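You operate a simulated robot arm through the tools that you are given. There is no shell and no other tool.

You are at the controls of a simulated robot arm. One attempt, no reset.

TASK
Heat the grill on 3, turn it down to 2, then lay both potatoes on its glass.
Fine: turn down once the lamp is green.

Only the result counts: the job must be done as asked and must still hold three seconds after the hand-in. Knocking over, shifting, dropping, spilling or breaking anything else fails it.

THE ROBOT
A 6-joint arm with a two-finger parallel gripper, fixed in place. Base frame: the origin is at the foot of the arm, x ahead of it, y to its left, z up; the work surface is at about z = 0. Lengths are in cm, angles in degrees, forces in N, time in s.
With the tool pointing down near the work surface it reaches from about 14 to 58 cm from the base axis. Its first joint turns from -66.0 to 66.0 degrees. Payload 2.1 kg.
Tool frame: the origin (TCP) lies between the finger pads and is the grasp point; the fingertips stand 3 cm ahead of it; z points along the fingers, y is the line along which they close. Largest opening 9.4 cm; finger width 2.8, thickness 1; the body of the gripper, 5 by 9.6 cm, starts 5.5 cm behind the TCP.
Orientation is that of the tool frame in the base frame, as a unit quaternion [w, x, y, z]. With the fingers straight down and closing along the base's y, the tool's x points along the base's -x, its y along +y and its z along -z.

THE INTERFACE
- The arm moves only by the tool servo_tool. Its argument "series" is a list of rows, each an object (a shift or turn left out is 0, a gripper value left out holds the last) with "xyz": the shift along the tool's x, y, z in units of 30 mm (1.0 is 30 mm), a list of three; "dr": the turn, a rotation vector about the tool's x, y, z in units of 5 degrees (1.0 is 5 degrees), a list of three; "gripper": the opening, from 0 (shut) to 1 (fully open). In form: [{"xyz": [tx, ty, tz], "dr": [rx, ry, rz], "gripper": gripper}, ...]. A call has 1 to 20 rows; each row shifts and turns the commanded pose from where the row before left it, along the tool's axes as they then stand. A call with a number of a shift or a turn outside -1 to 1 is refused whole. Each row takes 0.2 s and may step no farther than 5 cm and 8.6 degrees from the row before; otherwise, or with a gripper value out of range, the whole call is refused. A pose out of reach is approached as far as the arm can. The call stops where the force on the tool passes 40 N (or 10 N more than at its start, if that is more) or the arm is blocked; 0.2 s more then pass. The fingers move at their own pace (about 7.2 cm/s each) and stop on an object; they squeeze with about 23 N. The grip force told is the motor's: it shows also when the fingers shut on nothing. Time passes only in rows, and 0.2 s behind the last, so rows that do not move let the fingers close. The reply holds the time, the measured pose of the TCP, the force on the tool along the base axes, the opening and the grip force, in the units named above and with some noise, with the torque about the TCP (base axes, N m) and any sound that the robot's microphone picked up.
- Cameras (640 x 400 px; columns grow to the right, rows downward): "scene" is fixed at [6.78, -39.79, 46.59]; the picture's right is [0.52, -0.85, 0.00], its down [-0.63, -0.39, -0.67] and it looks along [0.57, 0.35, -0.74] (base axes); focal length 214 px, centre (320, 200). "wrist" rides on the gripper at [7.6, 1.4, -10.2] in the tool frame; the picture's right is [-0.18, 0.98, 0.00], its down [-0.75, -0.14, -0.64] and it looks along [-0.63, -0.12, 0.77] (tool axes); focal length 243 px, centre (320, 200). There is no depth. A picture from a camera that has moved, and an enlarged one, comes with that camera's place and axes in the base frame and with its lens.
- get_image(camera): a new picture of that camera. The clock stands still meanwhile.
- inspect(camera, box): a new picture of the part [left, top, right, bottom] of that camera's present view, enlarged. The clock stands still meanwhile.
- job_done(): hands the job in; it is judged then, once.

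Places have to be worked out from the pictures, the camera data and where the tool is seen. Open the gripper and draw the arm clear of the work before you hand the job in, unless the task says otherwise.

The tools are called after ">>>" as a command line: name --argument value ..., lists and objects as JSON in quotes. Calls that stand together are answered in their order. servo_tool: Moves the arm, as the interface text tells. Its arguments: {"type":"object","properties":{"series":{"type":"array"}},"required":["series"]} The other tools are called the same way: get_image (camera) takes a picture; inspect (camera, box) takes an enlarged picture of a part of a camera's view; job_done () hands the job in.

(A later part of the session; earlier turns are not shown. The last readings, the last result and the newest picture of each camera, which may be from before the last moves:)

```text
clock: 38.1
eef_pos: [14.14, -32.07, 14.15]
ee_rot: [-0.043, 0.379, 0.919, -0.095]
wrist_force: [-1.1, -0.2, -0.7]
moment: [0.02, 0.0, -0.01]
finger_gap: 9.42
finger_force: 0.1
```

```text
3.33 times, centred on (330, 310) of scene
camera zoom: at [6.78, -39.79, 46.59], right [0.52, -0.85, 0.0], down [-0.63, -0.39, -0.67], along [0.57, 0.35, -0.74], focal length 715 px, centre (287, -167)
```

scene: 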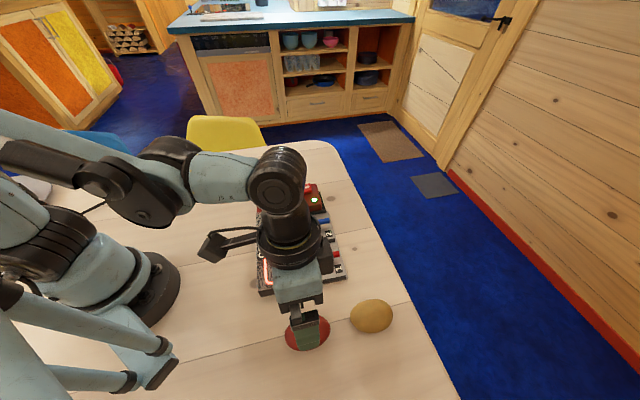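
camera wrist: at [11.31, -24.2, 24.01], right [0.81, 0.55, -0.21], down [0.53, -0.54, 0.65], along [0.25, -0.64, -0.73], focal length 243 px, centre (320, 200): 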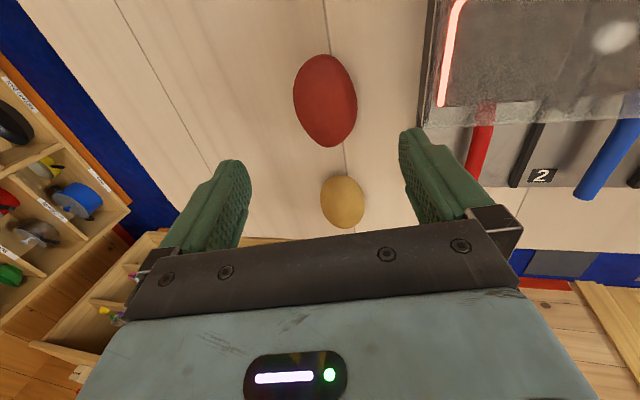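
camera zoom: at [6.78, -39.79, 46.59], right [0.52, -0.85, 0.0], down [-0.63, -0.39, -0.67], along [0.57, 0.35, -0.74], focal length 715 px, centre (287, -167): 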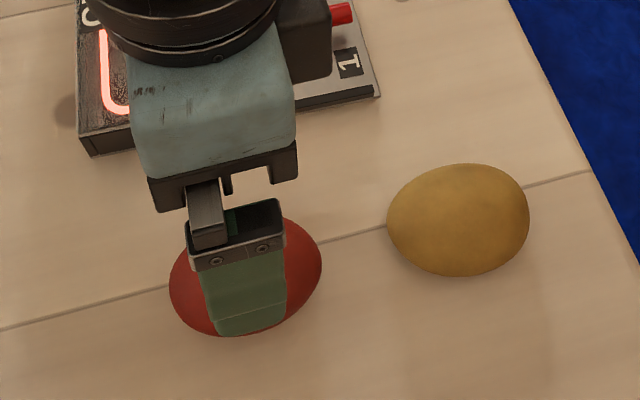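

The wrist view puts the red potato at about (12.5,-33.0) and the scene view at (12.5,-33.7), so I'll aim between them. I'll go 6 cm down along the finger axis and check again.

>>> servo_tool --series '[{"xyz": [0.015, 0.028, 0.5]}, {"xyz": [0.015, 0.028, 0.5]}, {"xyz": [0.015, 0.028, 0.5]}, {"xyz": [0.015, 0.028, 0.5]}, {"xyz": [0, 0, 0]}]'

>>> get_image --camera "wrist"

>>> inspect --camera "scene" --box '[250, 250, 410, 370]'

```text
clock: 39.4
eef_pos: [13.5, -32.6, 8.27]
ee_rot: [-0.042, 0.38, 0.919, -0.095]
wrist_force: [-0.5, -0.6, -0.4]
moment: [0.02, -0.01, -0.05]
finger_gap: 9.39
finger_force: 0.1
```

```text
taken
camera wrist: at [10.6, -24.73, 18.21], right [0.81, 0.55, -0.21], down [0.53, -0.54, 0.65], along [0.25, -0.64, -0.73], focal length 243 px, centre (320, 200)
```

wrist: 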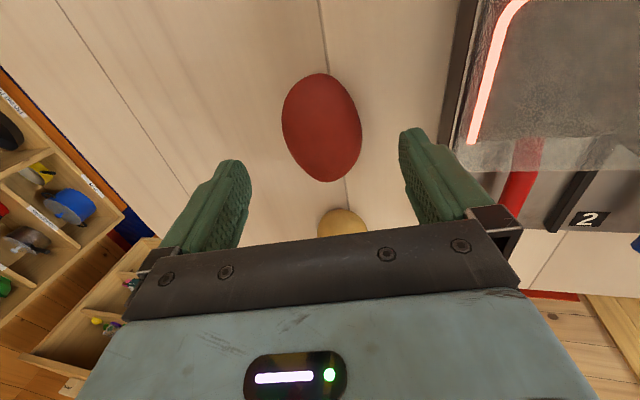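

```text
3.33 times, centred on (330, 310) of scene
camera zoom: at [6.78, -39.79, 46.59], right [0.52, -0.85, 0.0], down [-0.63, -0.39, -0.67], along [0.57, 0.35, -0.74], focal length 715 px, centre (287, -167)
```

zoom: 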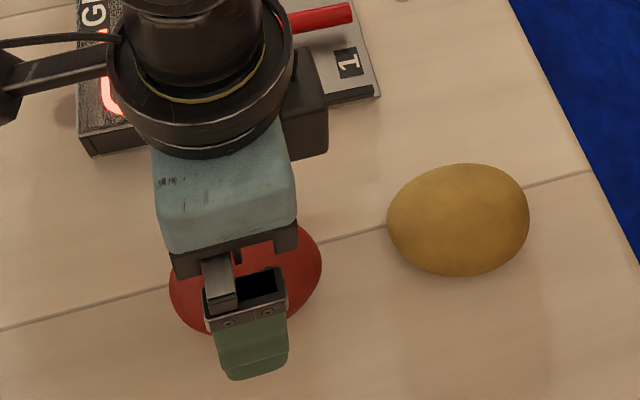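

The potato is centred between the fingers. I'll narrow the opening to about 7.7 cm to keep the lower finger off the table, and descend along the finger axis to TCP z≈4.15.

>>> servo_tool --series '[{"xyz": [0.03, 0, 0.2], "gripper": 0.82}, {"xyz": [0.027, 0, 0.3]}, {"xyz": [0, 0, 0.3]}, {"xyz": [0, 0, 0.3]}, {"xyz": [0, 0, 0.2]}, {"xyz": [0, 0, 0.1]}, {"xyz": [0, 0, 0]}]'

>>> get_image --camera "wrist"

>>> inspect --camera "scene" --box '[250, 250, 410, 370]'

```text
clock: 41.0
eef_pos: [12.7, -33.04, 4.28]
ee_rot: [-0.042, 0.379, 0.919, -0.096]
wrist_force: [-0.1, -0.7, -1.6]
moment: [0.01, 0.02, -0.01]
finger_gap: 7.7
finger_force: 0.0
```

```text
taken
camera wrist: at [9.79, -25.17, 14.09], right [0.81, 0.55, -0.21], down [0.53, -0.54, 0.65], along [0.25, -0.64, -0.73], focal length 243 px, centre (320, 200)
```

wrist: 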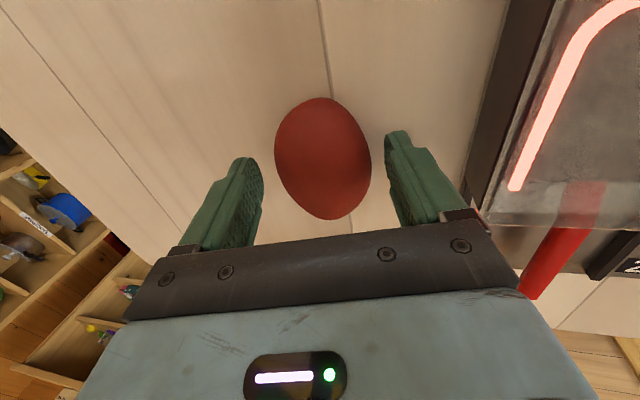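

```text
3.33 times, centred on (330, 310) of scene
camera zoom: at [6.78, -39.79, 46.59], right [0.52, -0.85, 0.0], down [-0.63, -0.39, -0.67], along [0.57, 0.35, -0.74], focal length 715 px, centre (287, -167)
```

zoom: 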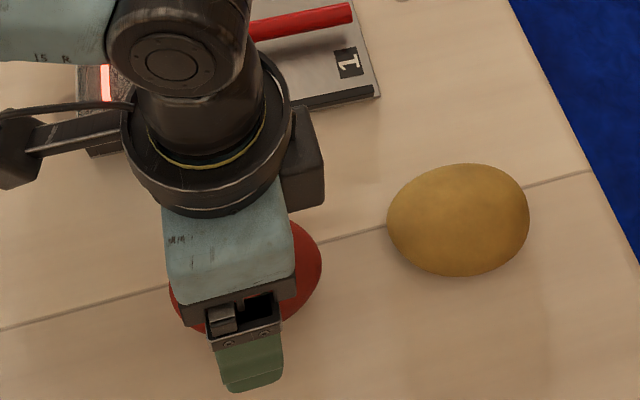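

The fingers straddle the potato evenly with no contact. I'll shift 0.25 cm along tool x towards its widest part, lower by 1 mm, and close.

>>> servo_tool --series '[{"xyz": [0.08, 0, 0.04]}, {"xyz": [0, 0, 0], "gripper": 0}, {"xyz": [0, 0, 0]}, {"xyz": [0, 0, 0]}, {"xyz": [0, 0, 0]}, {"xyz": [0, 0, 0]}]'

>>> get_image --camera "wrist"

```text
clock: 42.4
eef_pos: [12.47, -32.86, 4.22]
ee_rot: [-0.042, 0.379, 0.919, -0.095]
wrist_force: [-0.8, -0.5, 0.8]
moment: [-0.08, 0.06, -0.03]
finger_gap: 5.71
finger_force: 22.8
```

```text
taken
camera wrist: at [9.59, -25.02, 14.0], right [0.81, 0.55, -0.21], down [0.53, -0.54, 0.65], along [0.25, -0.64, -0.73], focal length 243 px, centre (320, 200)
```

wrist: 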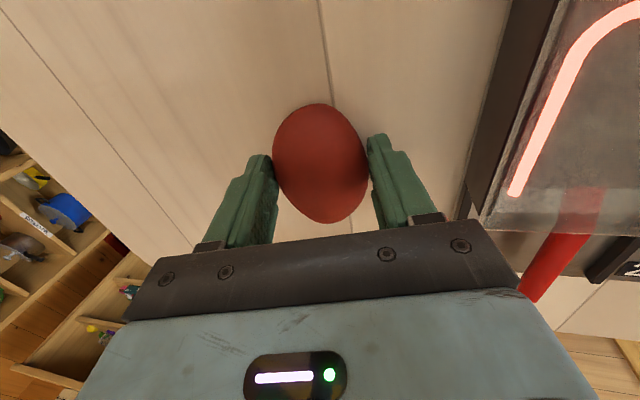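

The grip holds at 5.71 cm. I'll lift slowly along the finger axis and check that the potato comes with it.

>>> servo_tool --series '[{"xyz": [0, 0, -0.2]}, {"xyz": [0, 0, -0.4]}, {"xyz": [0, 0, -0.6]}, {"xyz": [0, 0, -0.6]}, {"xyz": [0, 0, -0.6]}, {"xyz": [0, 0, -0.6]}, {"xyz": [0, 0, -0.6]}, {"xyz": [0, 0, 0]}]'

>>> get_image --camera "wrist"

>>> get_image --camera "scene"

```text
clock: 44.1
eef_pos: [14.21, -31.28, 14.92]
ee_rot: [-0.042, 0.38, 0.919, -0.095]
wrist_force: [-0.1, 0.4, -0.3]
moment: [-0.01, 0.01, -0.06]
finger_gap: 0.03
finger_force: 22.6
```

```text
taken
camera wrist: at [11.3, -23.46, 24.63], right [0.81, 0.55, -0.21], down [0.53, -0.54, 0.65], along [0.25, -0.64, -0.73], focal length 243 px, centre (320, 200)
```

wrist: 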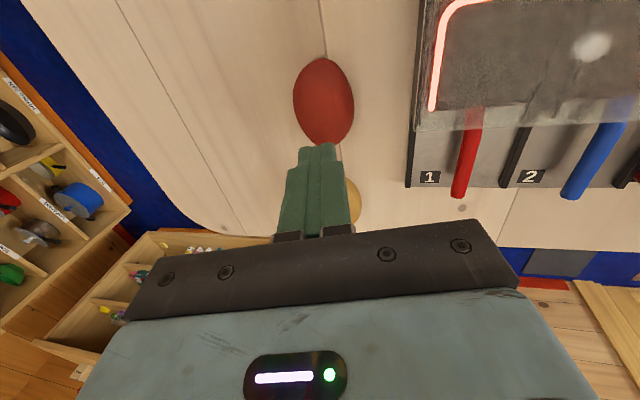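

```text
taken
```

scene: 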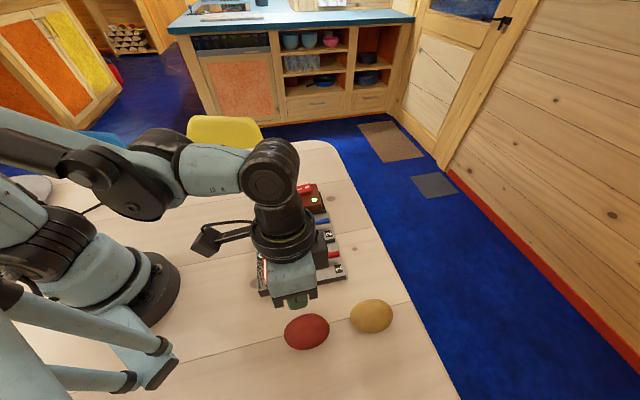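

The potato slipped out: the gap now reads 0 and it's still on the table. I'll check where it lies before trying a lower grasp.

>>> inspect --camera "scene" --box '[240, 230, 420, 370]'

>>> inspect --camera "wrist" --box '[230, 30, 430, 240]'

```text
2.86 times, centred on (330, 300) of scene
camera zoom: at [6.78, -39.79, 46.59], right [0.52, -0.85, 0.0], down [-0.63, -0.39, -0.67], along [0.57, 0.35, -0.74], focal length 613 px, centre (291, -86)
```

zoom: 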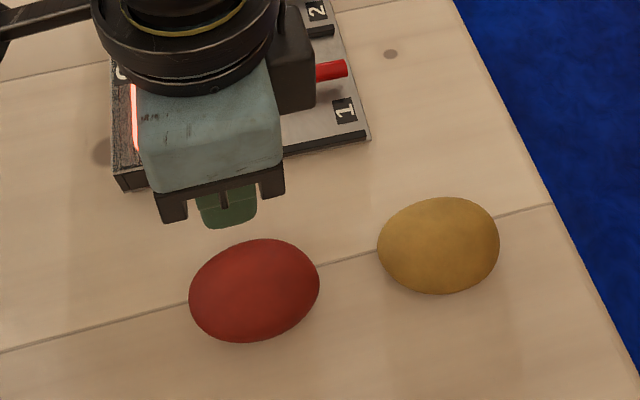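

```text
1.90 times, centred on (330, 135) of wrist
camera zoom: at [11.3, -23.46, 24.63], right [0.81, 0.55, -0.21], down [0.53, -0.54, 0.65], along [0.25, -0.64, -0.73], focal length 462 px, centre (301, 324)
```

zoom: 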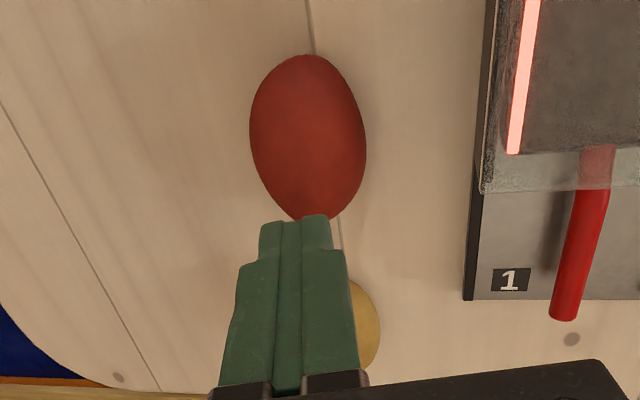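

It barely moved. The grasp was probably too high on a rather flat potato, made worse by the tilted fingertips. I'll go back over it at z≈10 and see how far the tilt can be reduced before the first joint limits the pose.

>>> servo_tool --series '[{"xyz": [0, 0, 0], "gripper": 1}, {"xyz": [0, 0, 0]}, {"xyz": [-0.043, -0.189, 0.597]}, {"xyz": [-0.043, -0.189, 0.597]}, {"xyz": [-0.043, -0.189, 0.597]}, {"dr": [-0.6, 0, 0]}, {"xyz": [0, 0, 0]}]'

>>> servo_tool --series '[{"dr": [-0.6, 0, 0]}, {"xyz": [0, 0, 0]}, {"xyz": [0, 0, 0]}]'

>>> servo_tool --series '[{"dr": [-0.6, 0, 0]}, {"xyz": [0, 0, 0]}, {"xyz": [0, 0, 0]}]'

```text
clock: 45.8
eef_pos: [13.07, -33.15, 9.87]
ee_rot: [-0.033, 0.381, 0.921, -0.073]
wrist_force: [-0.5, 0.7, -0.3]
moment: [0.02, 0.0, -0.01]
finger_gap: 9.41
finger_force: 0.1
out of reach, approached as far as the arm can: row 6
```

```text
clock: 46.5
eef_pos: [14.08, -32.78, 9.94]
ee_rot: [-0.022, 0.382, 0.923, -0.048]
wrist_force: [0.8, -0.6, -0.3]
moment: [0.01, -0.04, 0.01]
finger_gap: 9.4
finger_force: 0.0
out of reach, approached as far as the arm can: row 1
```

```text
clock: 47.4
eef_pos: [14.97, -32.34, 9.94]
ee_rot: [-0.012, 0.381, 0.924, -0.025]
wrist_force: [0.4, -0.7, -1.0]
moment: [-0.03, 0.01, 0.01]
finger_gap: 9.4
finger_force: 0.1
out of reach, approached as far as the arm can: row 1
```

Reach shrinks as the tilt shrinks, so about 11° is needed here. I'll restore the tilt to 11° and read where the commanded pose stands.

>>> servo_tool --series '[{"dr": [0.8, 0, 0]}, {"dr": [0.8, 0, 0]}, {"xyz": [0, 0, 0]}]'

>>> get_image --camera "wrist"

```text
clock: 48.1
eef_pos: [14.93, -32.23, 9.89]
ee_rot: [-0.04, 0.379, 0.92, -0.089]
wrist_force: [0.6, -0.4, 0.2]
moment: [0.03, 0.0, 0.0]
finger_gap: 9.39
finger_force: 0.0
```

```text
taken
camera wrist: at [11.89, -24.54, 19.74], right [0.81, 0.55, -0.19], down [0.52, -0.55, 0.65], along [0.26, -0.63, -0.73], focal length 243 px, centre (320, 200)
```

wrist: 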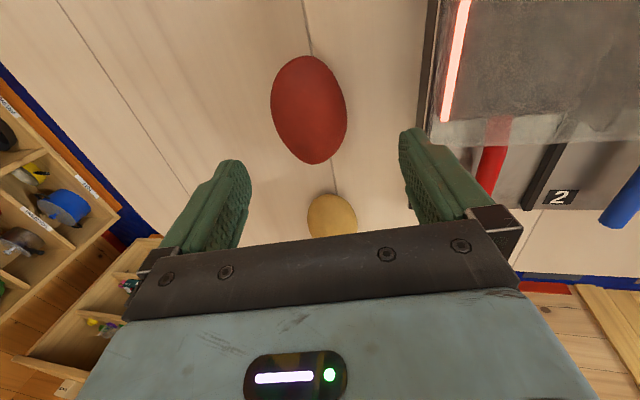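

The tilt is back at 11.2°. This view puts the potato near (12.6,-33.0) for a centre height of about 2. I'll move over it with the opening at 7.2 cm and descend lower than before.

>>> servo_tool --series '[{"xyz": [0.1645, -0.125, 0.3], "gripper": 0.766}, {"xyz": [0.1645, -0.125, 0.3]}, {"xyz": [0, 0, 0.3]}, {"xyz": [0, 0, 0.4]}, {"xyz": [0, 0, 0.3]}, {"xyz": [0, 0, 0.2]}, {"xyz": [0, 0, 0.15]}, {"xyz": [0, 0, 0.1]}, {"xyz": [0, 0, 0]}]'

>>> get_image --camera "wrist"

>>> inspect --camera "scene" --box '[240, 230, 420, 370]'

```text
clock: 50.1
eef_pos: [12.88, -32.97, 4.17]
ee_rot: [-0.039, 0.38, 0.92, -0.087]
wrist_force: [-0.1, -0.1, 0.0]
moment: [0.01, -0.05, 0.02]
finger_gap: 7.18
finger_force: 0.0
```

```text
taken
camera wrist: at [9.82, -25.2, 13.91], right [0.81, 0.55, -0.19], down [0.52, -0.55, 0.65], along [0.26, -0.63, -0.73], focal length 243 px, centre (320, 200)
```

wrist: 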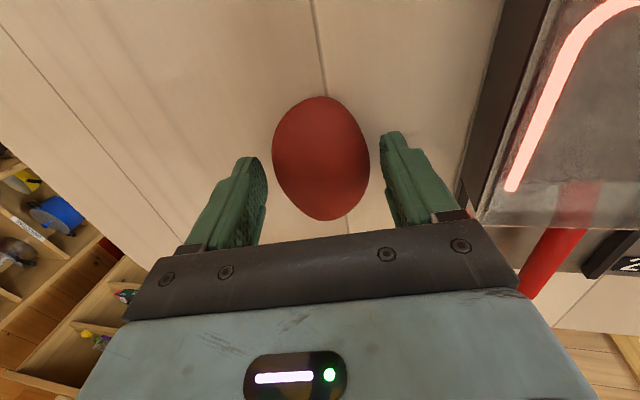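

```text
2.86 times, centred on (330, 300) of scene
camera zoom: at [6.78, -39.79, 46.59], right [0.52, -0.85, 0.0], down [-0.63, -0.39, -0.67], along [0.57, 0.35, -0.74], focal length 613 px, centre (291, -86)
```

zoom: 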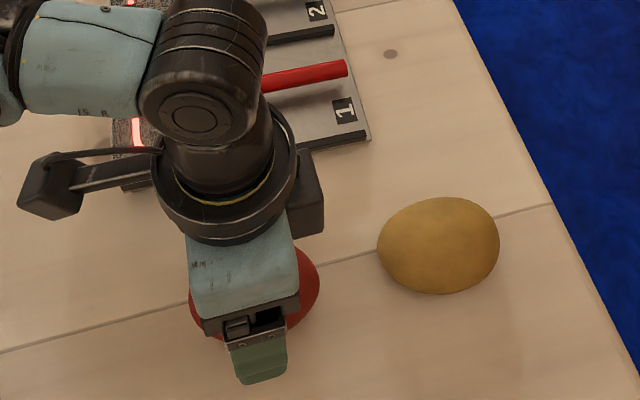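

Well straddled with no contact. I'll go slightly lower, narrow the fingers, lower a touch more while watching the force, and close.

>>> servo_tool --series '[{"xyz": [0.04, 0, 0.06]}, {"xyz": [0.03, 0, 0], "gripper": 0.68}, {"xyz": [0, 0, 0.05]}, {"xyz": [0, 0, 0.03]}, {"xyz": [0, 0, 0]}]'

```text
clock: 51.1
eef_pos: [12.68, -32.77, 3.72]
ee_rot: [-0.038, 0.381, 0.92, -0.087]
wrist_force: [0.9, 0.6, 16.6]
moment: [0.38, -0.49, -0.01]
finger_gap: 6.26
finger_force: 0.1
stopped in row 4: the force on the tool passed its limit at 47 N (the readings are from after the stop); the commanded pose is now the measured one
```

The lower fingertip just touched the table, which calibrates the height. I'll back off about 1 mm and close on the potato.

>>> servo_tool --series '[{"xyz": [0, 0, -0.04]}, {"xyz": [0, 0, 0], "gripper": 0}, {"xyz": [0, 0, 0]}, {"xyz": [0, 0, 0]}, {"xyz": [0, 0, 0]}, {"xyz": [0, 0, 0]}]'

>>> get_image --camera "wrist"

```text
clock: 52.5
eef_pos: [12.58, -32.97, 3.77]
ee_rot: [-0.039, 0.38, 0.92, -0.087]
wrist_force: [0.3, -0.1, 0.3]
moment: [0.02, 0.04, -0.02]
finger_gap: 5.71
finger_force: 23.2
```

```text
taken
camera wrist: at [9.66, -25.11, 13.69], right [0.81, 0.55, -0.19], down [0.52, -0.55, 0.65], along [0.26, -0.63, -0.73], focal length 243 px, centre (320, 200)
```

wrist: 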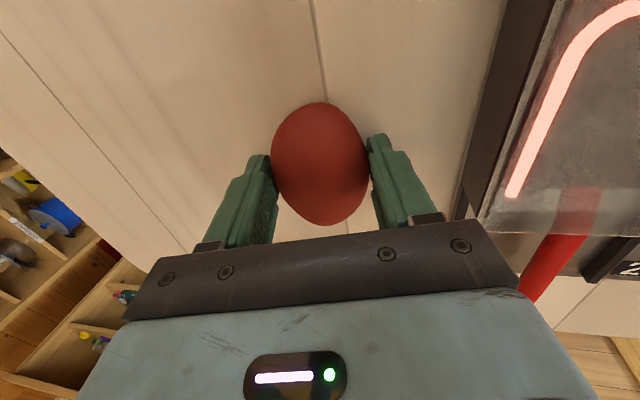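

>>> servo_tool --series '[{"xyz": [0, 0, -0.05]}, {"xyz": [0, 0, -0.05]}, {"xyz": [0, 0, -0.05]}, {"xyz": [0, 0, -0.05]}, {"xyz": [0, 0, 0]}]'

>>> get_image --camera "wrist"

```text
clock: 53.7
eef_pos: [12.85, -32.74, 4.34]
ee_rot: [-0.039, 0.38, 0.92, -0.087]
wrist_force: [-1.3, -1.4, -0.7]
moment: [0.01, 0.02, 0.0]
finger_gap: 5.7
finger_force: 23.4
```

```text
taken
camera wrist: at [9.79, -25.05, 14.23], right [0.81, 0.55, -0.19], down [0.52, -0.55, 0.65], along [0.26, -0.63, -0.73], focal length 243 px, centre (320, 200)
```

wrist: 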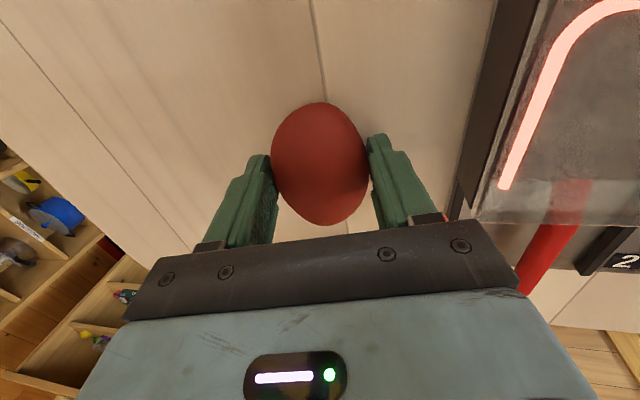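

The potato stays fixed in the wrist view while the gripper has risen 0.6 cm, so it's held. I'll keep lifting gently.

>>> servo_tool --series '[{"xyz": [0, 0, -0.1]}, {"xyz": [0, 0, -0.15]}, {"xyz": [0, 0, -0.2]}, {"xyz": [0, 0, -0.2]}, {"xyz": [0, 0, -0.2]}, {"xyz": [0, 0, -0.2]}, {"xyz": [0, 0, -0.2]}, {"xyz": [0, 0, -0.2]}, {"xyz": [0, 0, -0.2]}, {"xyz": [0, 0, -0.2]}, {"xyz": [0, 0, -0.1]}, {"xyz": [0, 0, 0]}]'

>>> get_image --camera "wrist"

>>> get_image --camera "scene"

```text
clock: 56.3
eef_pos: [13.68, -32.12, 10.16]
ee_rot: [-0.039, 0.38, 0.92, -0.086]
wrist_force: [-0.1, -0.2, -1.2]
moment: [0.01, -0.01, 0.0]
finger_gap: 5.72
finger_force: 23.0
```

```text
taken
camera wrist: at [10.57, -24.34, 20.02], right [0.81, 0.55, -0.19], down [0.52, -0.55, 0.65], along [0.26, -0.63, -0.73], focal length 243 px, centre (320, 200)
```

wrist: 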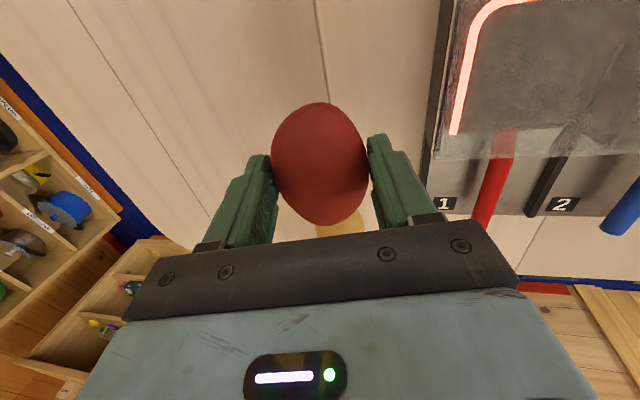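

```text
taken
```

scene: 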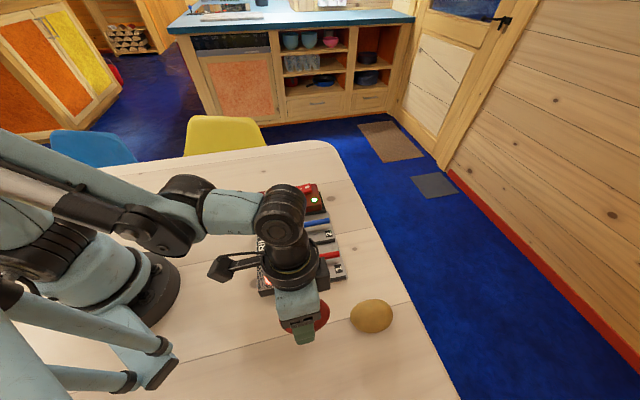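

The red potato is firmly held. I'll raise it, carry it over the far half of the glass at about (26.9,-15.6), and bring the tool back to vertical there.

>>> servo_tool --series '[{"xyz": [0.003, -0.09, -0.457]}, {"xyz": [0.003, -0.09, -0.457]}, {"xyz": [0.003, -0.09, -0.457]}, {"xyz": [0.003, -0.09, -0.457]}, {"xyz": [0.003, -0.09, -0.457]}, {"xyz": [0.077, 0.687, -0.135]}, {"xyz": [0.077, 0.687, -0.135]}, {"xyz": [0.077, 0.687, -0.135]}, {"xyz": [0.077, 0.687, -0.135]}, {"xyz": [0.077, 0.687, -0.135]}, {"xyz": [0.077, 0.687, -0.135]}, {"xyz": [0.077, 0.687, -0.135]}, {"xyz": [0.077, 0.687, -0.135]}, {"xyz": [0.077, 0.687, -0.135]}, {"xyz": [0.077, 0.687, -0.135]}, {"dr": [-0.75, 0, 0]}, {"dr": [-0.75, 0, 0]}, {"dr": [-0.74, 0, 0]}, {"xyz": [0, 0, 0]}]'

>>> get_image --camera "wrist"

>>> get_image --camera "scene"

```text
clock: 60.3
eef_pos: [26.66, -15.59, 17.43]
ee_rot: [0.0, 0.383, 0.924, 0.004]
wrist_force: [-0.7, 0.4, -0.9]
moment: [-0.04, 0.0, 0.0]
finger_gap: 5.7
finger_force: 23.2
```

```text
taken
camera wrist: at [22.33, -9.2, 27.72], right [0.82, 0.57, 0.01], down [0.43, -0.64, 0.64], along [0.36, -0.52, -0.77], focal length 243 px, centre (320, 200)
```

wrist: 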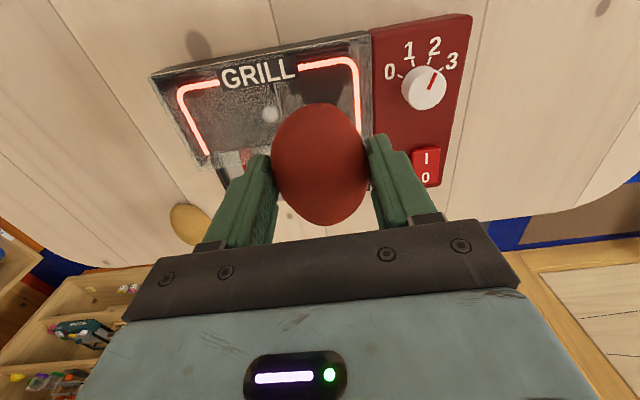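

```text
taken
```

scene: 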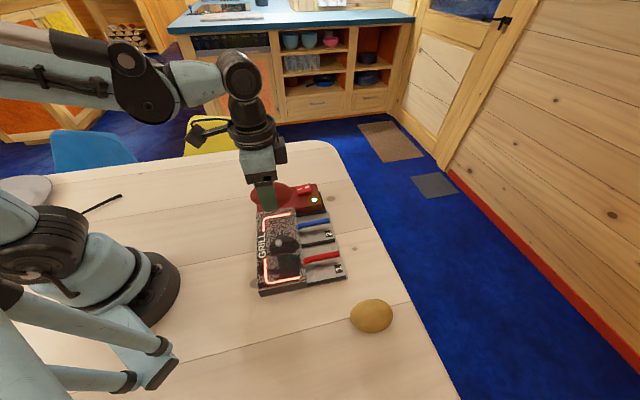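

>>> inspect --camera "wrist" --box '[130, 0, 480, 240]'

>>> inspect --camera "scene" --box '[230, 170, 370, 310]'

```text
1.67 times, centred on (305, 120) of wrist
camera zoom: at [22.33, -9.2, 27.72], right [0.82, 0.57, 0.01], down [0.43, -0.64, 0.64], along [0.36, -0.52, -0.77], focal length 404 px, centre (345, 333)
```

zoom: 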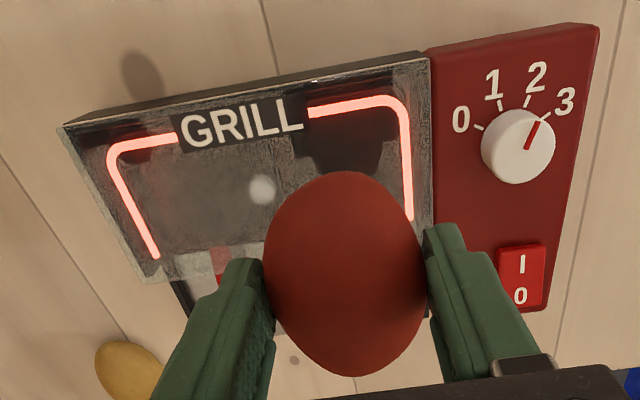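

```text
2.86 times, centred on (300, 240) of scene
camera zoom: at [6.78, -39.79, 46.59], right [0.52, -0.85, 0.0], down [-0.63, -0.39, -0.67], along [0.57, 0.35, -0.74], focal length 613 px, centre (377, 86)
```

zoom: 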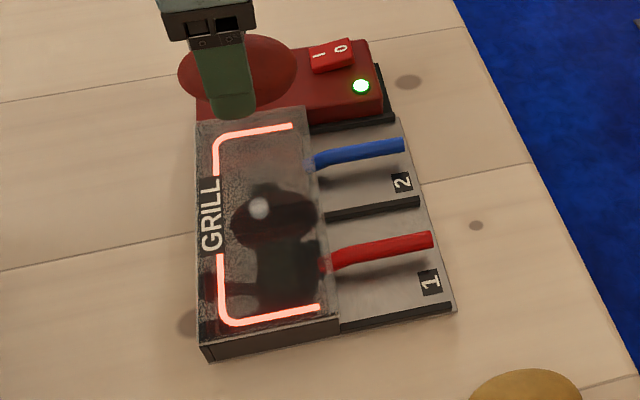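

Combining both views, the glass top is at about z≈4.7 and its centre near (23.3,-18.9). The red potato hangs above the far half, so I'll lower it to just above the glass.

>>> servo_tool --series '[{"xyz": [0, 0, 0.45]}, {"xyz": [0, 0, 0.45]}, {"xyz": [0, 0, 0.45]}, {"xyz": [0, 0, 0.45]}, {"xyz": [0, 0, 0.45]}, {"xyz": [0, 0, 0.3]}, {"xyz": [0, 0, 0.1]}, {"xyz": [0, 0, 0]}]'

>>> inspect --camera "scene" --box '[230, 170, 370, 310]'

>>> get_image --camera "wrist"

```text
clock: 62.1
eef_pos: [26.81, -15.36, 9.22]
ee_rot: [-0.001, 0.382, 0.924, 0.004]
wrist_force: [0.8, 0.3, -0.6]
moment: [-0.02, 0.02, -0.06]
finger_gap: 5.71
finger_force: 23.1
```

```text
2.86 times, centred on (300, 240) of scene
camera zoom: at [6.78, -39.79, 46.59], right [0.52, -0.85, 0.0], down [-0.63, -0.39, -0.67], along [0.57, 0.35, -0.74], focal length 613 px, centre (377, 86)
```

zoom: 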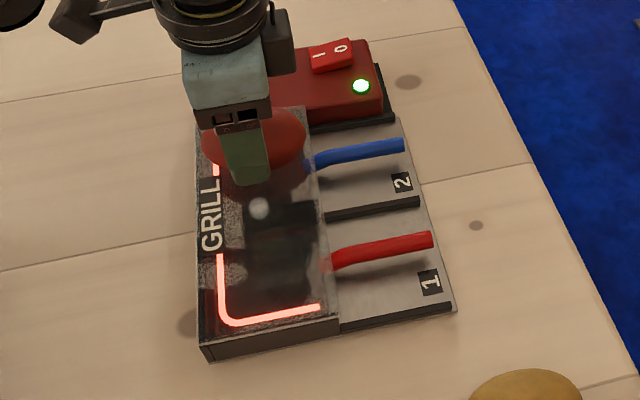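

```text
taken
camera wrist: at [22.36, -9.05, 19.62], right [0.82, 0.57, 0.0], down [0.43, -0.64, 0.64], along [0.36, -0.52, -0.77], focal length 243 px, centre (320, 200)
```

wrist: 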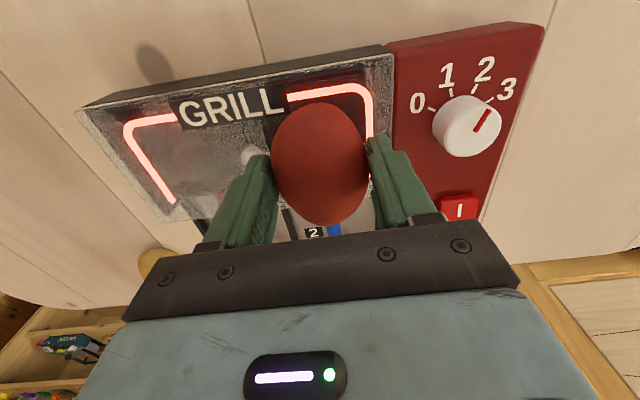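

No contact yet at z=9.2. I'll step down slowly and watch for the upward force that shows the potato touching the glass.

>>> servo_tool --series '[{"xyz": [0, 0, 0.05]}, {"xyz": [0, 0, 0.05]}, {"xyz": [0, 0, 0]}]'

>>> servo_tool --series '[{"xyz": [0, 0, 0.05]}, {"xyz": [0, 0, 0]}]'

>>> servo_tool --series '[{"xyz": [0, 0, 0.05]}, {"xyz": [0, 0, 0]}]'

```text
clock: 62.9
eef_pos: [26.6, -15.39, 9.0]
ee_rot: [-0.001, 0.381, 0.925, 0.004]
wrist_force: [-0.1, 0.4, -0.4]
moment: [0.01, -0.01, -0.01]
finger_gap: 5.69
finger_force: 23.4
```

```text
clock: 63.5
eef_pos: [26.72, -15.58, 8.82]
ee_rot: [-0.002, 0.382, 0.924, 0.004]
wrist_force: [1.0, 2.2, 12.8]
moment: [-0.29, -0.14, 0.07]
finger_gap: 5.7
finger_force: 23.0
```

```text
clock: 64.1
eef_pos: [26.61, -15.45, 8.81]
ee_rot: [-0.001, 0.382, 0.924, 0.004]
wrist_force: [4.5, 2.1, 11.3]
moment: [-0.23, -0.28, 0.11]
finger_gap: 5.69
finger_force: 23.2
```

The potato touches the glass at TCP z≈8.8, with about 12 N. I'll back off slightly to ease that, then open the fingers in small steps.

>>> servo_tool --series '[{"xyz": [0, 0, -0.05]}, {"xyz": [0, 0, 0]}, {"xyz": [0, 0, 0], "gripper": 0.64}, {"xyz": [0, 0, 0]}, {"xyz": [0, 0, 0]}, {"xyz": [0, 0, 0]}]'

>>> get_image --camera "wrist"

>>> inspect --camera "scene" --box '[230, 170, 370, 310]'

```text
clock: 65.5
eef_pos: [26.67, -15.39, 8.9]
ee_rot: [-0.001, 0.382, 0.924, 0.003]
wrist_force: [0.0, -0.1, 0.1]
moment: [0.02, 0.03, 0.03]
finger_gap: 6.04
finger_force: 0.3
```

```text
taken
camera wrist: at [22.31, -9.09, 19.2], right [0.82, 0.57, 0.0], down [0.43, -0.64, 0.64], along [0.36, -0.52, -0.77], focal length 243 px, centre (320, 200)
```

wrist: 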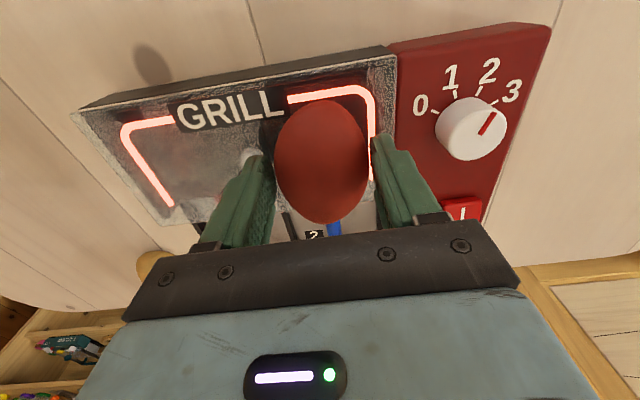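

```text
2.86 times, centred on (300, 240) of scene
camera zoom: at [6.78, -39.79, 46.59], right [0.52, -0.85, 0.0], down [-0.63, -0.39, -0.67], along [0.57, 0.35, -0.74], focal length 613 px, centre (377, 86)
```

zoom: 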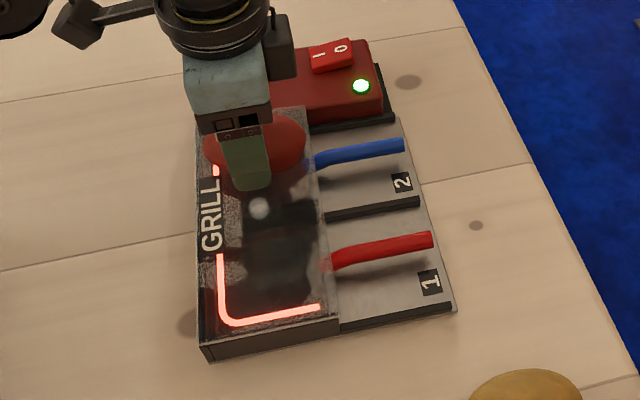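

It stays put with the gap at 6.04 and no grip force. I'll open a bit more and lift straight up.

>>> servo_tool --series '[{"xyz": [0, 0, 0], "gripper": 0.72}, {"xyz": [0, 0, 0], "gripper": 0.8}, {"xyz": [0, 0, 0]}, {"xyz": [0, 0, -0.1]}, {"xyz": [0, 0, -0.2]}, {"xyz": [0, 0, -0.4]}, {"xyz": [0, 0, -0.6]}, {"xyz": [0, 0, -0.6]}, {"xyz": [0, 0, -0.6]}, {"xyz": [0, 0, -0.6]}, {"xyz": [0, 0, 0]}]'

>>> get_image --camera "wrist"

>>> inspect --camera "scene" --box '[230, 170, 370, 310]'

```text
clock: 67.9
eef_pos: [26.72, -15.48, 18.21]
ee_rot: [-0.002, 0.382, 0.924, 0.004]
wrist_force: [0.1, -0.8, -0.5]
moment: [-0.01, 0.02, 0.0]
finger_gap: 7.52
finger_force: 0.1
```

```text
taken
camera wrist: at [22.36, -9.17, 28.51], right [0.82, 0.57, 0.0], down [0.43, -0.64, 0.64], along [0.36, -0.52, -0.77], focal length 243 px, centre (320, 200)
```

wrist: 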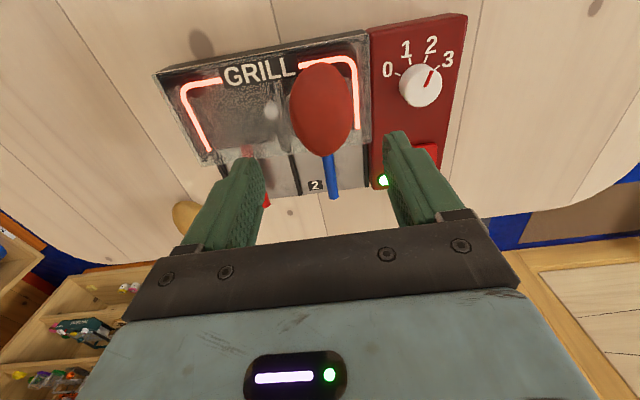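

```text
2.86 times, centred on (300, 240) of scene
camera zoom: at [6.78, -39.79, 46.59], right [0.52, -0.85, 0.0], down [-0.63, -0.39, -0.67], along [0.57, 0.35, -0.74], focal length 613 px, centre (377, 86)
```

zoom: 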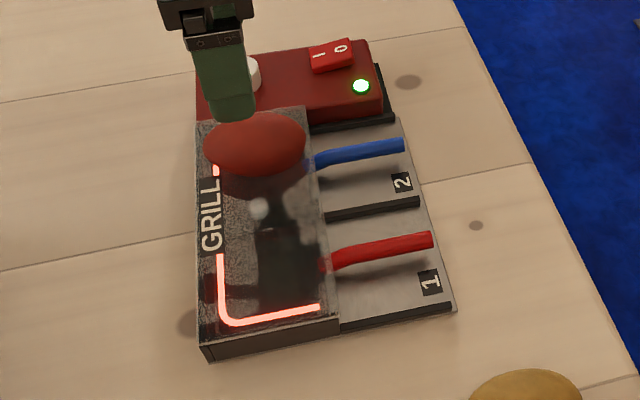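

The red potato rests on the far half of the glass, and the lamp is green with the knob on 2. I'll move over towards the yellow potato near (21.1,-42), with slight yaw and tilt, and look at it.

>>> servo_tool --series '[{"dr": [0, 0, 1]}, {"dr": [0, 0, 1]}, {"xyz": [-0.538, -0.598, 0.107], "gripper": 1}, {"xyz": [-0.538, -0.598, 0.107]}, {"xyz": [-0.538, -0.598, 0.107]}, {"xyz": [-0.538, -0.598, 0.107]}, {"xyz": [-0.538, -0.598, 0.107]}, {"xyz": [-0.538, -0.598, 0.107]}, {"xyz": [-0.538, -0.598, 0.107]}, {"xyz": [-0.538, -0.598, 0.107]}, {"xyz": [-0.538, -0.598, 0.107]}, {"xyz": [-0.538, -0.598, 0.107]}, {"dr": [0.8, 0, 0]}, {"xyz": [0, 0, 0]}]'

>>> get_image --camera "wrist"

>>> get_image --camera "scene"

```text
clock: 70.9
eef_pos: [21.38, -39.01, 14.85]
ee_rot: [-0.017, 0.461, 0.887, -0.028]
wrist_force: [-0.3, 0.1, 0.6]
moment: [-0.01, -0.04, 0.02]
finger_gap: 9.41
finger_force: 0.0
```

```text
taken
camera wrist: at [18.71, -31.57, 25.01], right [0.91, 0.41, -0.07], down [0.35, -0.68, 0.65], along [0.22, -0.61, -0.76], focal length 243 px, centre (320, 200)
```

wrist: 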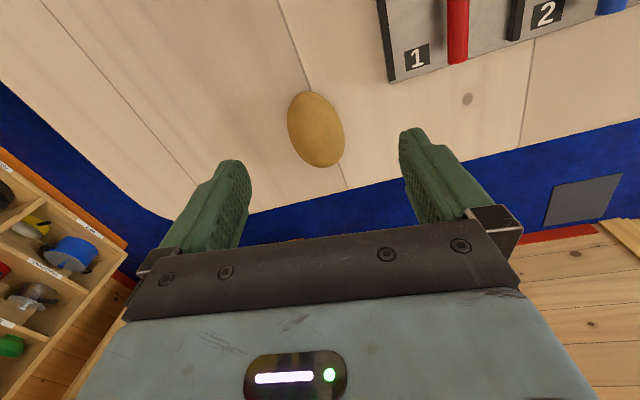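

```text
taken
```

scene: 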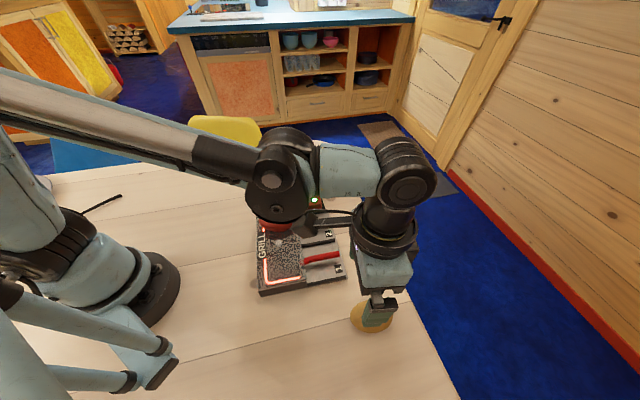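

>>> inspect --camera "wrist" --box '[220, 60, 420, 200]'

```text
2.86 times, centred on (320, 130) of wrist
camera zoom: at [18.71, -31.57, 25.01], right [0.91, 0.41, -0.07], down [0.35, -0.68, 0.65], along [0.22, -0.61, -0.76], focal length 693 px, centre (320, 400)
```

zoom: 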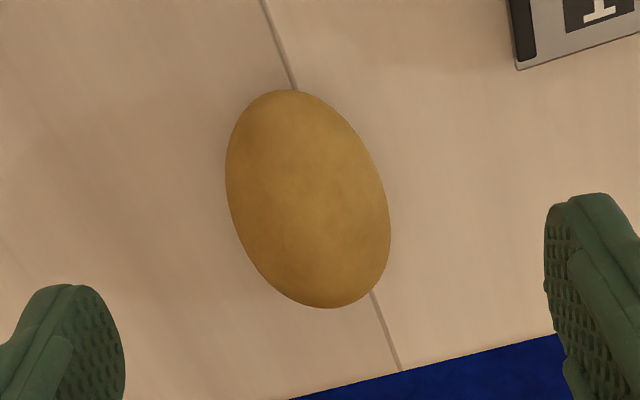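

The yellow potato is at about (21.2,-42.0), with its long axis also near -45°. I'll yaw back so the fingers close along 45°, and descend to 5 cm above the grasp.

>>> servo_tool --series '[{"dr": [0, 0, -1]}, {"dr": [0, 0, -1]}, {"xyz": [-0.18, -0.118, 0.532]}, {"xyz": [-0.18, -0.118, 0.532]}, {"xyz": [-0.18, -0.118, 0.532]}, {"xyz": [-0.18, -0.118, 0.532]}, {"xyz": [0, 0, 0]}]'

>>> get_image --camera "wrist"

>>> inspect --camera "scene" --box '[230, 190, 440, 360]'

```text
clock: 72.5
eef_pos: [21.48, -41.81, 8.49]
ee_rot: [-0.02, 0.381, 0.924, -0.026]
wrist_force: [-0.1, -0.1, -0.6]
moment: [-0.01, -0.01, 0.02]
finger_gap: 9.43
finger_force: 0.0
```

```text
taken
camera wrist: at [17.72, -34.99, 18.77], right [0.82, 0.57, -0.06], down [0.47, -0.61, 0.64], along [0.32, -0.55, -0.77], focal length 243 px, centre (320, 200)
```

wrist: 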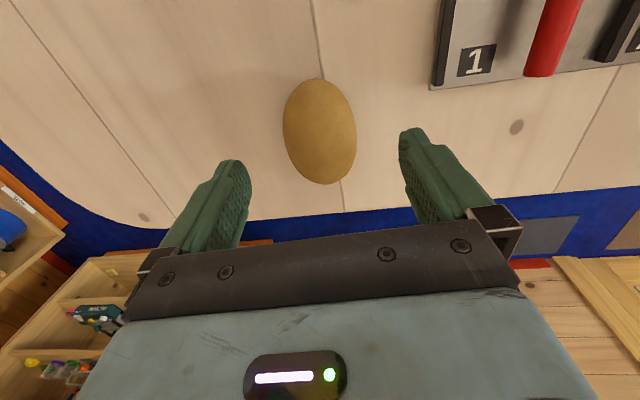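

```text
2.35 times, centred on (335, 275) of scene
camera zoom: at [6.78, -39.79, 46.59], right [0.52, -0.85, 0.0], down [-0.63, -0.39, -0.67], along [0.57, 0.35, -0.74], focal length 505 px, centre (285, 24)
```

zoom: 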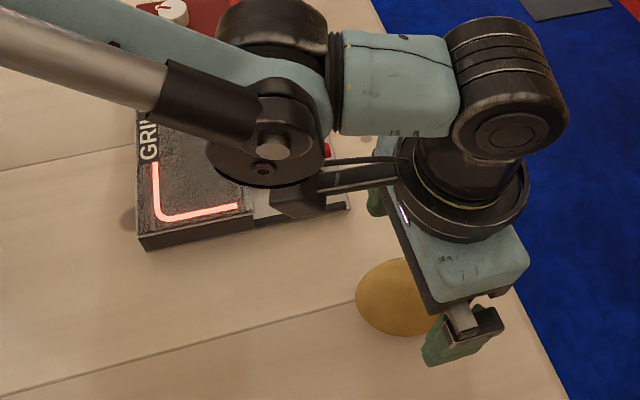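

The potato is centred between the fingers in both directions, and the arm links are well clear of the grill. I'll narrow the opening to 7.5 cm and descend to the grasp height.

>>> servo_tool --series '[{"xyz": [0, 0, 0.3], "gripper": 0.8}, {"xyz": [0, 0, 0.4]}, {"xyz": [0, 0, 0.4]}, {"xyz": [0, 0, 0.3]}, {"xyz": [0, 0, 0.15]}, {"xyz": [0, 0, 0.07]}, {"xyz": [0, 0, 0]}]'

>>> get_image --camera "wrist"

```text
clock: 74.1
eef_pos: [21.38, -41.93, 3.54]
ee_rot: [-0.02, 0.381, 0.924, -0.025]
wrist_force: [0.1, 0.5, 0.3]
moment: [0.0, 0.01, -0.03]
finger_gap: 7.51
finger_force: 0.1
```

```text
taken
camera wrist: at [17.46, -35.19, 13.9], right [0.82, 0.57, -0.06], down [0.47, -0.61, 0.64], along [0.32, -0.55, -0.77], focal length 243 px, centre (320, 200)
```

wrist: 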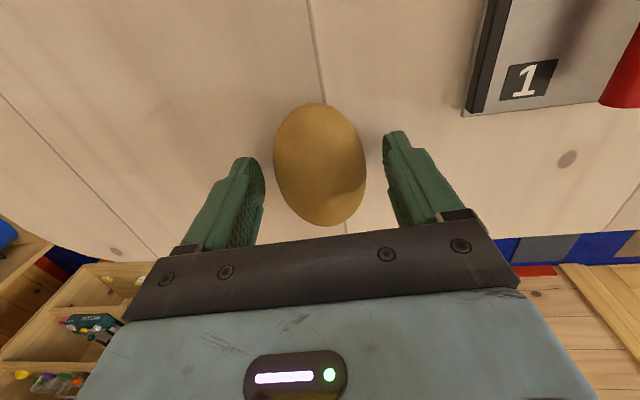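

The fingers straddle it evenly with no contact. Closing now, then a slow lift.

>>> servo_tool --series '[{"xyz": [0, 0, 0], "gripper": 0}, {"xyz": [0, 0, 0]}, {"xyz": [0, 0, 0]}, {"xyz": [0, 0, 0]}, {"xyz": [0, 0, 0]}]'

>>> servo_tool --series '[{"xyz": [0, 0, -0.05]}, {"xyz": [0, 0, -0.05]}, {"xyz": [0, 0, -0.05]}, {"xyz": [0, 0, -0.1]}, {"xyz": [0, 0, -0.1]}, {"xyz": [0, 0, -0.15]}, {"xyz": [0, 0, -0.2]}, {"xyz": [0, 0, -0.2]}, {"xyz": [0, 0, -0.2]}, {"xyz": [0, 0, -0.1]}, {"xyz": [0, 0, 0]}]'

>>> get_image --camera "wrist"

```text
clock: 75.3
eef_pos: [21.3, -42.01, 3.71]
ee_rot: [-0.021, 0.381, 0.924, -0.027]
wrist_force: [-0.3, 0.5, 0.0]
moment: [-0.03, 0.02, 0.0]
finger_gap: 5.66
finger_force: 22.9
```

```text
clock: 77.7
eef_pos: [21.36, -41.93, 7.18]
ee_rot: [-0.019, 0.381, 0.924, -0.026]
wrist_force: [-0.3, 0.7, -0.6]
moment: [-0.01, 0.02, 0.02]
finger_gap: 5.66
finger_force: 22.8
```

```text
taken
camera wrist: at [17.57, -35.04, 17.53], right [0.82, 0.57, -0.07], down [0.47, -0.61, 0.64], along [0.32, -0.55, -0.77], focal length 243 px, centre (320, 200)
```

wrist: 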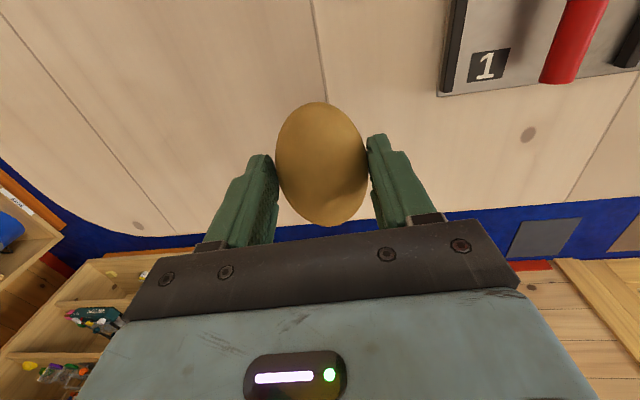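

The yellow potato is held at 5.66 cm. I'll raise it and carry it over the near half of the glass at about (19.8,-22.2), then bring the tool back to vertical.

>>> servo_tool --series '[{"xyz": [0.007, -0.029, -0.449]}, {"xyz": [0.007, -0.029, -0.449]}, {"xyz": [0.007, -0.029, -0.449]}, {"xyz": [0.007, -0.029, -0.449]}, {"xyz": [0.007, -0.029, -0.449]}, {"xyz": [0.007, -0.029, -0.449]}, {"xyz": [0.007, -0.029, -0.449]}, {"xyz": [0.007, -0.029, -0.449]}, {"xyz": [0.503, 0.426, -0.019]}, {"xyz": [0.503, 0.426, -0.019]}, {"xyz": [0.503, 0.426, -0.019]}, {"xyz": [0.503, 0.426, -0.019]}, {"xyz": [0.503, 0.426, -0.019]}, {"xyz": [0.503, 0.426, -0.019]}, {"xyz": [0.503, 0.426, -0.019]}, {"xyz": [0.503, 0.426, -0.019]}, {"xyz": [0.503, 0.426, -0.019]}, {"xyz": [0.503, 0.426, -0.019]}, {"dr": [-0.75, 0, 0]}, {"xyz": [0, 0, 0]}]'

>>> get_image --camera "wrist"

>>> get_image --camera "scene"

```text
clock: 81.9
eef_pos: [19.9, -22.04, 18.1]
ee_rot: [-0.006, 0.383, 0.924, 0.005]
wrist_force: [0.0, -0.4, -0.7]
moment: [0.02, 0.01, -0.03]
finger_gap: 5.64
finger_force: 22.8
```

```text
taken
camera wrist: at [15.46, -15.72, 28.41], right [0.82, 0.57, 0.0], down [0.44, -0.64, 0.63], along [0.36, -0.52, -0.78], focal length 243 px, centre (320, 200)
```

wrist: 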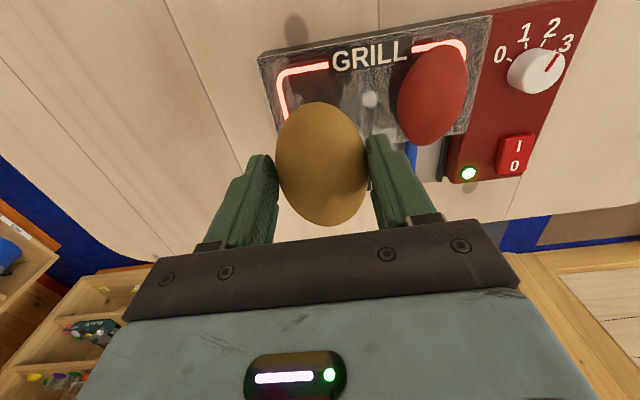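

```text
taken
```

scene: 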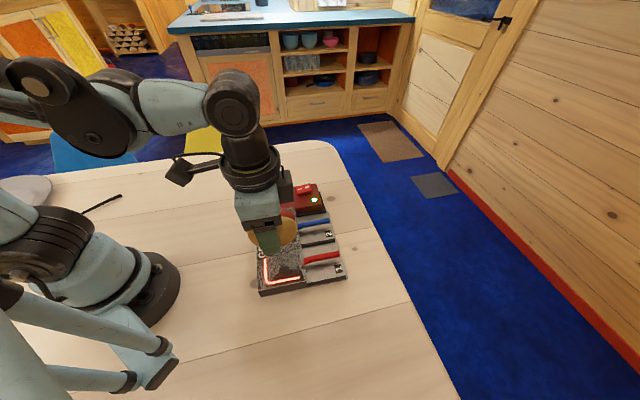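

The path down is clear of the red potato by nearly 2 cm even with the fingers open. I'll lower to about z=9.1, just above the expected contact.

>>> servo_tool --series '[{"xyz": [0, 0, 0.45]}, {"xyz": [0, 0, 0.45]}, {"xyz": [0, 0, 0.45]}, {"xyz": [0, 0, 0.45]}, {"xyz": [0, 0, 0.45]}, {"xyz": [0, 0, 0.4]}, {"xyz": [0, 0, 0.2]}, {"xyz": [0, 0, 0.1]}, {"xyz": [0, 0, 0]}]'

>>> get_image --camera "wrist"

>>> inspect --camera "scene" --box '[230, 170, 370, 310]'

```text
clock: 83.9
eef_pos: [19.5, -22.02, 9.21]
ee_rot: [-0.007, 0.382, 0.924, 0.004]
wrist_force: [0.1, -0.8, -1.1]
moment: [-0.02, -0.05, 0.01]
finger_gap: 5.66
finger_force: 23.4
```

```text
taken
camera wrist: at [15.33, -15.63, 19.56], right [0.82, 0.57, 0.0], down [0.44, -0.64, 0.63], along [0.36, -0.52, -0.78], focal length 243 px, centre (320, 200)
```

wrist: 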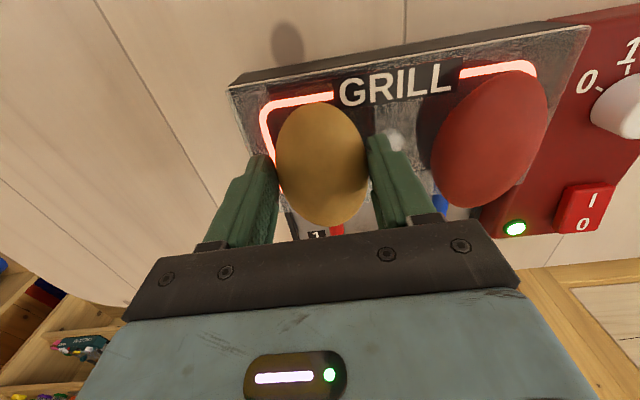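

```text
2.86 times, centred on (300, 240) of scene
camera zoom: at [6.78, -39.79, 46.59], right [0.52, -0.85, 0.0], down [-0.63, -0.39, -0.67], along [0.57, 0.35, -0.74], focal length 613 px, centre (377, 86)
```

zoom: 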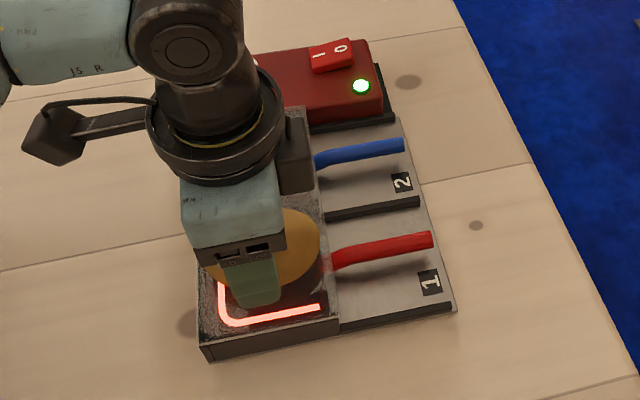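

Yellow hangs over the near half with clear space to the red one. I'll step down slowly until it touches.

>>> servo_tool --series '[{"xyz": [0, 0, 0.05]}, {"xyz": [0, 0, 0.05]}, {"xyz": [0, 0, 0]}]'

>>> servo_tool --series '[{"xyz": [0, 0, 0.05]}, {"xyz": [0, 0, 0]}]'

```text
clock: 84.7
eef_pos: [19.64, -21.91, 8.84]
ee_rot: [-0.008, 0.382, 0.924, 0.004]
wrist_force: [0.2, -0.5, -0.6]
moment: [-0.03, 0.01, 0.01]
finger_gap: 5.65
finger_force: 23.0
```

```text
clock: 85.3
eef_pos: [19.77, -21.85, 8.77]
ee_rot: [-0.008, 0.382, 0.924, 0.005]
wrist_force: [0.0, 0.2, -0.6]
moment: [-0.02, -0.01, -0.06]
finger_gap: 5.66
finger_force: 23.5
```

>>> servo_tool --series '[{"xyz": [0, 0, 0.04]}, {"xyz": [0, 0, 0]}]'

```text
clock: 85.9
eef_pos: [19.57, -21.89, 8.72]
ee_rot: [-0.008, 0.381, 0.924, 0.005]
wrist_force: [0.2, -0.6, -0.9]
moment: [-0.02, -0.02, -0.01]
finger_gap: 5.64
finger_force: 22.7
```

No contact yet, so I'll keep stepping down.

>>> servo_tool --series '[{"xyz": [0, 0, 0.04]}, {"xyz": [0, 0, 0]}]'

```text
clock: 86.5
eef_pos: [19.7, -21.87, 8.58]
ee_rot: [-0.008, 0.382, 0.924, 0.004]
wrist_force: [-1.6, -0.8, 12.5]
moment: [-0.31, 0.07, -0.04]
finger_gap: 5.67
finger_force: 23.3
```

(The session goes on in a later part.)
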